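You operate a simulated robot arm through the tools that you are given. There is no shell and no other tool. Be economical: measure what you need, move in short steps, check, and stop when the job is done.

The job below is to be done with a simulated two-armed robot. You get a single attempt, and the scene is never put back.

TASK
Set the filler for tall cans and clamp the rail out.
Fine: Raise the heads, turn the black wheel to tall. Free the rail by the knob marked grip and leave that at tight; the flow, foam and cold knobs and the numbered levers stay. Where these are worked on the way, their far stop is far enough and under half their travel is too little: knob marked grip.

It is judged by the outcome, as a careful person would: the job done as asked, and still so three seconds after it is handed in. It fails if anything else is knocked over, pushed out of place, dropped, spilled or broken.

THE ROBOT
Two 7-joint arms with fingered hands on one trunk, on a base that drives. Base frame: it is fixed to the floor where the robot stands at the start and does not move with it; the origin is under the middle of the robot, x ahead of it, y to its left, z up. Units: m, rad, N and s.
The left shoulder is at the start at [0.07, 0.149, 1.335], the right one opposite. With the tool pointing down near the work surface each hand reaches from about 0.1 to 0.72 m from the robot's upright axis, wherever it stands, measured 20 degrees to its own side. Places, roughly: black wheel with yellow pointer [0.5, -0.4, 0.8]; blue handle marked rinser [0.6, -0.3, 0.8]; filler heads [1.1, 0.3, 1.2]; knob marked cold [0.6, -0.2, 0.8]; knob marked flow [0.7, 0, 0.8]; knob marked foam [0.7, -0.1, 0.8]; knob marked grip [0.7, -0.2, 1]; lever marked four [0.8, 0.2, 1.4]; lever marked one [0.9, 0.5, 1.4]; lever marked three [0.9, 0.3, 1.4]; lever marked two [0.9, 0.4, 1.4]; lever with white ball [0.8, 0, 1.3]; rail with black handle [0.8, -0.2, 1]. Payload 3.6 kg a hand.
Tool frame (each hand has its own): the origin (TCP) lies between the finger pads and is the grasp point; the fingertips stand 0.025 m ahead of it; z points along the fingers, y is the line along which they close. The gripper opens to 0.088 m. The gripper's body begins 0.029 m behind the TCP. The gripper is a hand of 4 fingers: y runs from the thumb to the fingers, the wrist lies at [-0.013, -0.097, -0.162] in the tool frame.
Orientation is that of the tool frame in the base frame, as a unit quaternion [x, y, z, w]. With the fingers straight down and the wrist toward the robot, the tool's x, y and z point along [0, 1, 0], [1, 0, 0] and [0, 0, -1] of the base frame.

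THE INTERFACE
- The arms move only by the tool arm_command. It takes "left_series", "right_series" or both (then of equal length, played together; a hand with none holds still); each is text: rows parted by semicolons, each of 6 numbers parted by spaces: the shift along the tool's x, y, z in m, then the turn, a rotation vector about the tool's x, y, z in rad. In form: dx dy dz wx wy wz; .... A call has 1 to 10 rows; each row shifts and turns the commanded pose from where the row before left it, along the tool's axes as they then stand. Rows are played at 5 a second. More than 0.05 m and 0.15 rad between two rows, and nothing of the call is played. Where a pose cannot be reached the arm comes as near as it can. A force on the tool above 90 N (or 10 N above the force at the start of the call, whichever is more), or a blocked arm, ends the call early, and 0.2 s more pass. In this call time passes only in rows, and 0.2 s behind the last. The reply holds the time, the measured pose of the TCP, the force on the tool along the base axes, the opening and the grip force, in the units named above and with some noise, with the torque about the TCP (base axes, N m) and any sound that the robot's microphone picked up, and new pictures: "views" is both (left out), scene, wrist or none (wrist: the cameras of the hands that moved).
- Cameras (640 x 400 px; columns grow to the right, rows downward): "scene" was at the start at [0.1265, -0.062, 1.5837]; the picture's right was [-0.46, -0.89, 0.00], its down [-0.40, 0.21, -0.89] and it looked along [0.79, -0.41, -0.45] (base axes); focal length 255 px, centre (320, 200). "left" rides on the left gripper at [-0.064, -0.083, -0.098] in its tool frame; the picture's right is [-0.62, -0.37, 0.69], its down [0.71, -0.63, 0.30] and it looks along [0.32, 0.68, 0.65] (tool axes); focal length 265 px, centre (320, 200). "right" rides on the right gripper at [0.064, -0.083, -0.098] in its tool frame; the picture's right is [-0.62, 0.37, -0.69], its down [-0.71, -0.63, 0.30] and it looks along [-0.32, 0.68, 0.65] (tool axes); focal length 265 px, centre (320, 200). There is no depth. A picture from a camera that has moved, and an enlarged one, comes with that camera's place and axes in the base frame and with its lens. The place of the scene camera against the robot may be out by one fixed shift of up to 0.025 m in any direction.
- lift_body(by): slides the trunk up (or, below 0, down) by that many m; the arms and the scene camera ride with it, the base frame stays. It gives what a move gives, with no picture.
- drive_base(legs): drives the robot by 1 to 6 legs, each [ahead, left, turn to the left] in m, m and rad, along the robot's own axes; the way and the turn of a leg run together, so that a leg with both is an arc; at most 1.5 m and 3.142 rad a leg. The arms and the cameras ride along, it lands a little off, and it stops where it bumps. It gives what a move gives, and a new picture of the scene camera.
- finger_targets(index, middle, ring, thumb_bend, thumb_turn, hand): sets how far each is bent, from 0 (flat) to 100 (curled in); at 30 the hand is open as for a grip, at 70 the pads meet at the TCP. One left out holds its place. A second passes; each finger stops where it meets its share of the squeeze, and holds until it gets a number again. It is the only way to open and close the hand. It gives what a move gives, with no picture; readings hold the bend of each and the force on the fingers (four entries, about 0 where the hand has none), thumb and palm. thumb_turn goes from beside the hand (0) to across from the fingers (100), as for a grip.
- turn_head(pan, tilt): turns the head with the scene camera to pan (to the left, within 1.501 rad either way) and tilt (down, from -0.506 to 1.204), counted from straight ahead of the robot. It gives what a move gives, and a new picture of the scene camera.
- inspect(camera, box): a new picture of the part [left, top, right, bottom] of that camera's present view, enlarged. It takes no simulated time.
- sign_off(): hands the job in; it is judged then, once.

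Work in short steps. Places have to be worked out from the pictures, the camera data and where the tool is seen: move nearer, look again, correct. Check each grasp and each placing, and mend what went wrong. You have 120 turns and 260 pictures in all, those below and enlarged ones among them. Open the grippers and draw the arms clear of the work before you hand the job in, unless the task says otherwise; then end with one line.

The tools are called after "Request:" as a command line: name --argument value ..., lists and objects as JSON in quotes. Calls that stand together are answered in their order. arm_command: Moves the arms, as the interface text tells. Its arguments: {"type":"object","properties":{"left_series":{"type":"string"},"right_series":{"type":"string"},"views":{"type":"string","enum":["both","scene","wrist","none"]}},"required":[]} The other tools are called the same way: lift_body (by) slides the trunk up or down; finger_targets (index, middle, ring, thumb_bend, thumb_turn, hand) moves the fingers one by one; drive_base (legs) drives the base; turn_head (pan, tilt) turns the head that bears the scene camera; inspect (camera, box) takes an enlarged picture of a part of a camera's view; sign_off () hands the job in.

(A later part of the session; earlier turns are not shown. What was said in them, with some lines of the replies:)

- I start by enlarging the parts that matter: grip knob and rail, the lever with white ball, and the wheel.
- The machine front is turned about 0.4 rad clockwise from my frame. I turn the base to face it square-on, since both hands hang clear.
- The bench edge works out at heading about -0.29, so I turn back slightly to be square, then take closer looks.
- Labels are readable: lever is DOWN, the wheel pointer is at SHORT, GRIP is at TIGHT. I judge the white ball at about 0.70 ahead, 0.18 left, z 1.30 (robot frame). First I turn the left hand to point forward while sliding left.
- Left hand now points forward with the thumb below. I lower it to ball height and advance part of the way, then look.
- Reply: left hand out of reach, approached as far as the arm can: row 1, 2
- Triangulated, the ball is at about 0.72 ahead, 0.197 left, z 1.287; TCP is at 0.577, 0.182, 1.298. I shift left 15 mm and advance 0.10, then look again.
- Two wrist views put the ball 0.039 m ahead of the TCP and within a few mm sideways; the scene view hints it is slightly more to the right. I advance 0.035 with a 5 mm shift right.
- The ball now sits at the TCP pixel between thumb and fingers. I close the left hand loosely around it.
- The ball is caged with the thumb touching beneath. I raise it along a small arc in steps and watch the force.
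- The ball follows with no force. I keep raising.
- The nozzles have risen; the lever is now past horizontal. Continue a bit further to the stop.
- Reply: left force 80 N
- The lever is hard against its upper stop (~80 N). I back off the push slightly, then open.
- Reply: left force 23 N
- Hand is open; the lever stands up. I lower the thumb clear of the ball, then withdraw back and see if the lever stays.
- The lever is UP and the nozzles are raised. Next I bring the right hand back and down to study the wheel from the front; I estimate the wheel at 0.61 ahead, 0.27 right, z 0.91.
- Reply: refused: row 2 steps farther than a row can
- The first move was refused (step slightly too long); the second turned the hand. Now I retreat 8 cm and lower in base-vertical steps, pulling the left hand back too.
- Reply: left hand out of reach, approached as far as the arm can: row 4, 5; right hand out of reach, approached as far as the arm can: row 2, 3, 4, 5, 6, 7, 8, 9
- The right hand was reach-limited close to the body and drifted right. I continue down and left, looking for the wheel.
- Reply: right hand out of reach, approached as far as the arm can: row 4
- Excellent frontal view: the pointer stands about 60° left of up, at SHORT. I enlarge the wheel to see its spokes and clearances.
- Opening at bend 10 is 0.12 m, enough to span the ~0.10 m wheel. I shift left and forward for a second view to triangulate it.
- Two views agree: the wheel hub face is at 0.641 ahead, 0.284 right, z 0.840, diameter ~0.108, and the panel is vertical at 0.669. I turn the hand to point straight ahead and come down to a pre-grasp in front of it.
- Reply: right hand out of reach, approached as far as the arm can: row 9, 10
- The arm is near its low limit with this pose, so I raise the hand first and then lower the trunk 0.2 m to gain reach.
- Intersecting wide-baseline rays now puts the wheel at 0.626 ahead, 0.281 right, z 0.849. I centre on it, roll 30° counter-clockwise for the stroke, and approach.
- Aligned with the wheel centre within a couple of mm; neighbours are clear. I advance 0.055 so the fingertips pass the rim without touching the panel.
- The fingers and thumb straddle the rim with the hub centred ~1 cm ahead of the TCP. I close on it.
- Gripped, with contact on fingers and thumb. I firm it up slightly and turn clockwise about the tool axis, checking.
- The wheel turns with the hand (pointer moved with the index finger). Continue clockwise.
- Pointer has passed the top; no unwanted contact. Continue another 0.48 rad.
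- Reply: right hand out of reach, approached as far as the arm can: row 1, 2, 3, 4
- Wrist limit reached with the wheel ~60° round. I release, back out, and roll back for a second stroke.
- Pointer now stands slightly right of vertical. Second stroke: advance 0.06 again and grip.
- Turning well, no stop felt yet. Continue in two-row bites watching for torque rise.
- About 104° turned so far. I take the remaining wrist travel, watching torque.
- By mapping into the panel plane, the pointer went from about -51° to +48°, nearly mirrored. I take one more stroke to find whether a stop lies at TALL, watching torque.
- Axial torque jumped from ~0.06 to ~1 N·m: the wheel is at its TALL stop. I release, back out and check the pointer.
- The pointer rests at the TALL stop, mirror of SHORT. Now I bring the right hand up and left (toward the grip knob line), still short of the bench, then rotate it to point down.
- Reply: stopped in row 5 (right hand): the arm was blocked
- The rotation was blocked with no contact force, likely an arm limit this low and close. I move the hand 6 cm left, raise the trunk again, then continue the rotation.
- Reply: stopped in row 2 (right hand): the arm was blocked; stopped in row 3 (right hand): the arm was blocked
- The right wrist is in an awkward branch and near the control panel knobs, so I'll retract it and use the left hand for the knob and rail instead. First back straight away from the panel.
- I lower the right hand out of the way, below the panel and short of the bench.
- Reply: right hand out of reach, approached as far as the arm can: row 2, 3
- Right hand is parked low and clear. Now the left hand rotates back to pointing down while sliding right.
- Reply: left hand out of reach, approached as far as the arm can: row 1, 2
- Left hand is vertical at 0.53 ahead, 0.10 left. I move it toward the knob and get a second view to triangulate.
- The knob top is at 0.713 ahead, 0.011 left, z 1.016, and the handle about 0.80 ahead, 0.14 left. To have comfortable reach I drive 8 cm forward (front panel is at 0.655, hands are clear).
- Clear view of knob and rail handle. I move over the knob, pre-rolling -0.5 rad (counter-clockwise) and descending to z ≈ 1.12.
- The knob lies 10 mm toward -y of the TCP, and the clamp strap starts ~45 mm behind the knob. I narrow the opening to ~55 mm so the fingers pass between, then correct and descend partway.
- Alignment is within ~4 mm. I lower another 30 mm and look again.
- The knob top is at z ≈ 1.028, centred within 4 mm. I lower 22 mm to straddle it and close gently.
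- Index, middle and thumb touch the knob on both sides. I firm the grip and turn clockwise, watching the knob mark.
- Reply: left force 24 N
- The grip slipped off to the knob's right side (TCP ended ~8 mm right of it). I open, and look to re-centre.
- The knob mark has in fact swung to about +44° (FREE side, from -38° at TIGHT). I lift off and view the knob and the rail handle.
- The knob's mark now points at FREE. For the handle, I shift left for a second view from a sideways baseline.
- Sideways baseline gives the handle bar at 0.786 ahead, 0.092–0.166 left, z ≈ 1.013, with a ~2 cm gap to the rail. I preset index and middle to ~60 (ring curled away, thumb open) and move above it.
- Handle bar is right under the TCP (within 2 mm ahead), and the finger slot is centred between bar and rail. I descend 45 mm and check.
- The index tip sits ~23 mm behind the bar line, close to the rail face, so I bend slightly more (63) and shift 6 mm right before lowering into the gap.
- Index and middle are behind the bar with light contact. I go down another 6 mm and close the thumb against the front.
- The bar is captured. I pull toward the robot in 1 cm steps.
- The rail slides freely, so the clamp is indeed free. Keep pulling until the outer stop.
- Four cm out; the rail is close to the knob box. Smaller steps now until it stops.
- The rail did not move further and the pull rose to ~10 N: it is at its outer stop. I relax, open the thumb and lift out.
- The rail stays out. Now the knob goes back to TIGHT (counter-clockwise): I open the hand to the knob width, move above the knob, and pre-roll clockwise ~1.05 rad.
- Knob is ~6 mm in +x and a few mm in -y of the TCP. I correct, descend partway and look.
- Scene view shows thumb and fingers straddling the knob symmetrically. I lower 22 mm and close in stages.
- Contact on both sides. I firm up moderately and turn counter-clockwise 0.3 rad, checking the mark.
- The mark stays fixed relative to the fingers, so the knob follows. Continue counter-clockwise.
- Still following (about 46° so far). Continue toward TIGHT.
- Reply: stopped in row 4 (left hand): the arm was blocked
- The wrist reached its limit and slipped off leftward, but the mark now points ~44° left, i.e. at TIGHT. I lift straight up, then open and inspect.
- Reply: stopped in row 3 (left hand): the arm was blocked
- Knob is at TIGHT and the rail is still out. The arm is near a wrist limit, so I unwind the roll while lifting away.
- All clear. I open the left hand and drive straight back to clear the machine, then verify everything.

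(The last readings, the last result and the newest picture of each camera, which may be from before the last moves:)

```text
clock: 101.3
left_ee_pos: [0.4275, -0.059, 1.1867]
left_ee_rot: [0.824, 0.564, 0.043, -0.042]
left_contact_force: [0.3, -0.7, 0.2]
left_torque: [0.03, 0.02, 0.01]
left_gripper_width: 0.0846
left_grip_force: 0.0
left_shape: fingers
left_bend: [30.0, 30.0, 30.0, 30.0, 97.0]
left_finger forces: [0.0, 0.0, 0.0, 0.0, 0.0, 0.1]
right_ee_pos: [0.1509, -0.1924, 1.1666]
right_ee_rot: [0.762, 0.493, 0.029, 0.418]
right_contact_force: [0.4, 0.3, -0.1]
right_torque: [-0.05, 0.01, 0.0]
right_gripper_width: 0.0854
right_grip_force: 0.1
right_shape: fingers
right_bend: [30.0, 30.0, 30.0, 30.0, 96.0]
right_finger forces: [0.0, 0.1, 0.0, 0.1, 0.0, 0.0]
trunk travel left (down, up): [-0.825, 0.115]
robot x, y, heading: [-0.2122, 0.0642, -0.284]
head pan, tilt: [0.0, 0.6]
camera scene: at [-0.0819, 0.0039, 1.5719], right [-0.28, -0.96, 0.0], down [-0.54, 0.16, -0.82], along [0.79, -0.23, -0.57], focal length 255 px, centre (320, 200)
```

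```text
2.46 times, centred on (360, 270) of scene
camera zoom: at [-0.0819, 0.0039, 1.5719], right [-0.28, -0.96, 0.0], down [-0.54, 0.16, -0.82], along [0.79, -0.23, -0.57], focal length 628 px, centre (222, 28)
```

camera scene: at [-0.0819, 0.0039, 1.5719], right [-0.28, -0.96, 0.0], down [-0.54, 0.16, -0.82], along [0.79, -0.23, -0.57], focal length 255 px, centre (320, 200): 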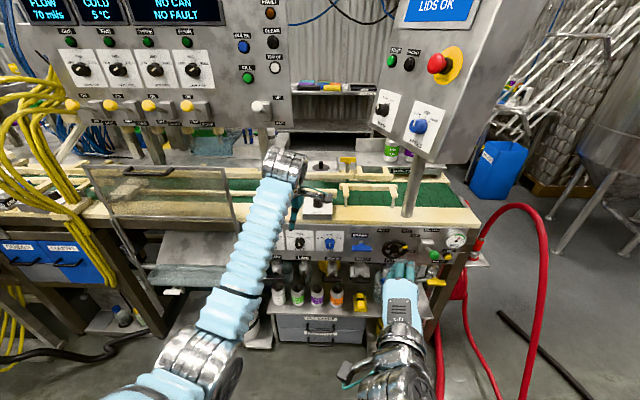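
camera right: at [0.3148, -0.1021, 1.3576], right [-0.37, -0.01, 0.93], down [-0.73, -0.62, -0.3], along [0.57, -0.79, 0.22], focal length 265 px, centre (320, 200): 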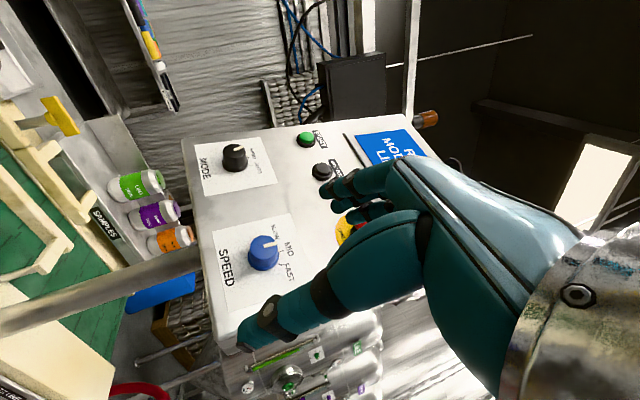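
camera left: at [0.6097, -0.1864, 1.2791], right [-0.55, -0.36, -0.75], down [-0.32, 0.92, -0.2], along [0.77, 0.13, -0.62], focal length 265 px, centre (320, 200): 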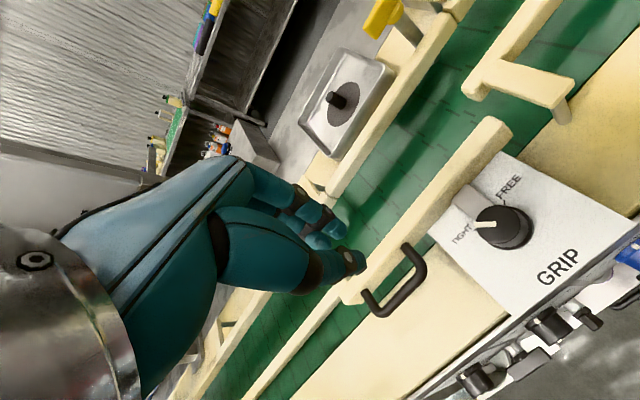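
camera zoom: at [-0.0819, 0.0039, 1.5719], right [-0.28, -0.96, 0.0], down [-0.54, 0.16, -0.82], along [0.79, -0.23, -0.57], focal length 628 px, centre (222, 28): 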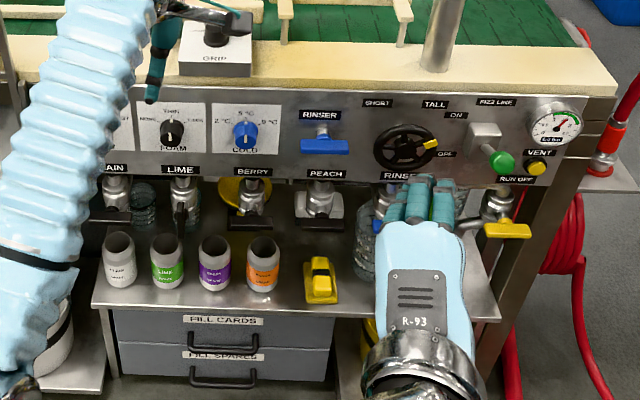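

Lever up, numbered levers unchanged. I check the gauge and move both hands aside to see the rail, knob and the valves.

Request:
arm_command --left_series "0.04 0 0 0 0 0;0.04 0 0 0 0 0;0.04 0 0 0 0 0;0.04 0 0 0 0 0" --views "none"

Request:
turn_head --pan -0.15 --tilt 0.6

Request:
inspect --camera "scene" --box '[200, 160, 360, 270]'

Request:
inspect --camera "scene" --box '[310, 210, 450, 300]'

```text
clock: 102.3
left_ee_pos: [0.4821, 0.0927, 1.2061]
left_ee_rot: [0.823, 0.564, 0.042, -0.039]
left_contact_force: [0.4, 0.5, 0.5]
left_torque: [-0.05, -0.01, -0.01]
left_gripper_width: 0.0847
left_grip_force: 0.1
left_shape: fingers
left_bend: [30.0, 30.0, 30.0, 30.0, 97.0]
left_finger forces: [0.0, 0.0, 0.1, 0.0, 0.1, 0.0]
right_ee_pos: [0.1498, -0.1909, 1.1674]
right_ee_rot: [0.761, 0.494, 0.028, 0.419]
right_contact_force: [-0.3, -0.4, 0.2]
right_torque: [-0.04, -0.04, -0.02]
right_gripper_width: 0.085
right_grip_force: 0.1
right_shape: fingers
right_bend: [30.0, 30.0, 30.0, 30.0, 96.0]
right_finger forces: [0.1, 0.0, 0.1, 0.1, 0.0, 0.1]
trunk travel left (down, up): [-0.825, 0.115]
robot x, y, heading: [-0.2122, 0.0567, -0.283]
head pan, tilt: [0.0, 0.6]
```

```text
clock: 103.0
left_ee_pos: [0.4839, 0.0911, 1.2058]
left_ee_rot: [0.824, 0.563, 0.042, -0.04]
left_contact_force: [-0.2, 0.5, -0.3]
left_torque: [-0.01, -0.02, 0.02]
left_gripper_width: 0.0845
left_grip_force: 0.0
left_shape: fingers
left_bend: [30.0, 30.0, 30.0, 30.0, 97.0]
left_finger forces: [0.0, 0.0, 0.0, 0.1, 0.0, 0.0]
right_ee_pos: [0.1494, -0.1913, 1.1683]
right_ee_rot: [0.762, 0.494, 0.029, 0.419]
right_contact_force: [-0.6, -0.1, -0.3]
right_torque: [-0.01, -0.03, -0.02]
right_gripper_width: 0.0853
right_grip_force: 0.1
right_shape: fingers
right_bend: [30.0, 30.0, 30.0, 30.0, 96.0]
right_finger forces: [0.1, 0.0, 0.1, 0.1, 0.1, 0.0]
trunk travel left (down, up): [-0.825, 0.115]
robot x, y, heading: [-0.2081, 0.0629, -0.28]
head pan, tilt: [-0.15, 0.6]
camera scene: at [-0.088, -0.007, 1.572], right [-0.42, -0.91, 0.0], down [-0.51, 0.24, -0.83], along [0.75, -0.35, -0.56], focal length 255 px, centre (320, 200)
```

scene: 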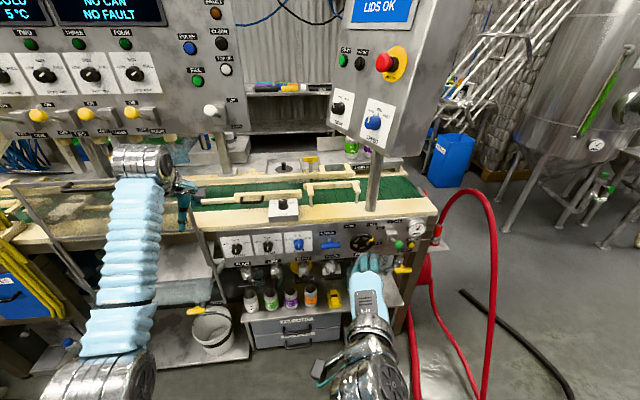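

```text
3.64 times, centred on (280, 215) of scene
camera zoom: at [-0.088, -0.007, 1.572], right [-0.42, -0.91, 0.0], down [-0.51, 0.24, -0.83], along [0.75, -0.35, -0.56], focal length 927 px, centre (466, 146)
```

zoom: 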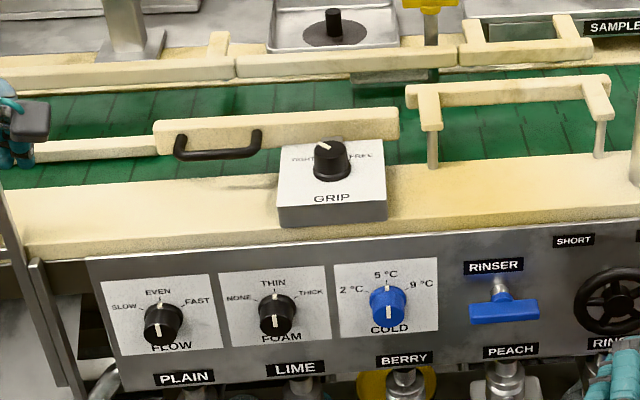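

```text
4.44 times, centred on (380, 255) of scene
camera zoom: at [-0.088, -0.007, 1.572], right [-0.42, -0.91, 0.0], down [-0.51, 0.24, -0.83], along [0.75, -0.35, -0.56], focal length 1133 px, centre (53, -44)
```

zoom: 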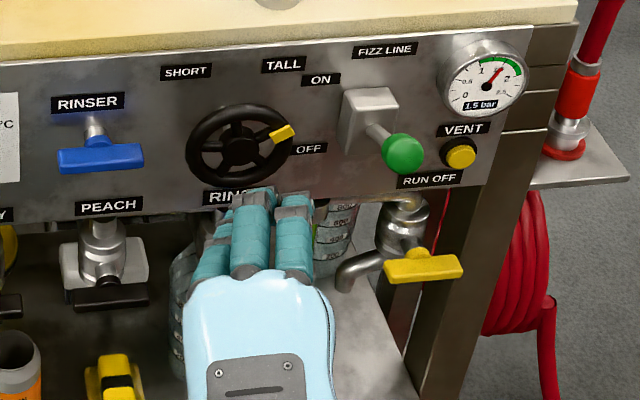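

Everything checks out: lever UP with heads raised, wheel pointer at the TALL stop, rail out with GRIP at TIGHT. The flow, foam and cold knobs and the numbered levers are untouched, and both hands are open and clear.

Request:
sign_off

```text
The job is handed in.
```

The filler is set for tall cans: the heads are raised, the wheel is at its TALL stop, and the rail is pulled out to its stop with GRIP back at TIGHT; flow, foam, cold and the numbered levers were left alone.
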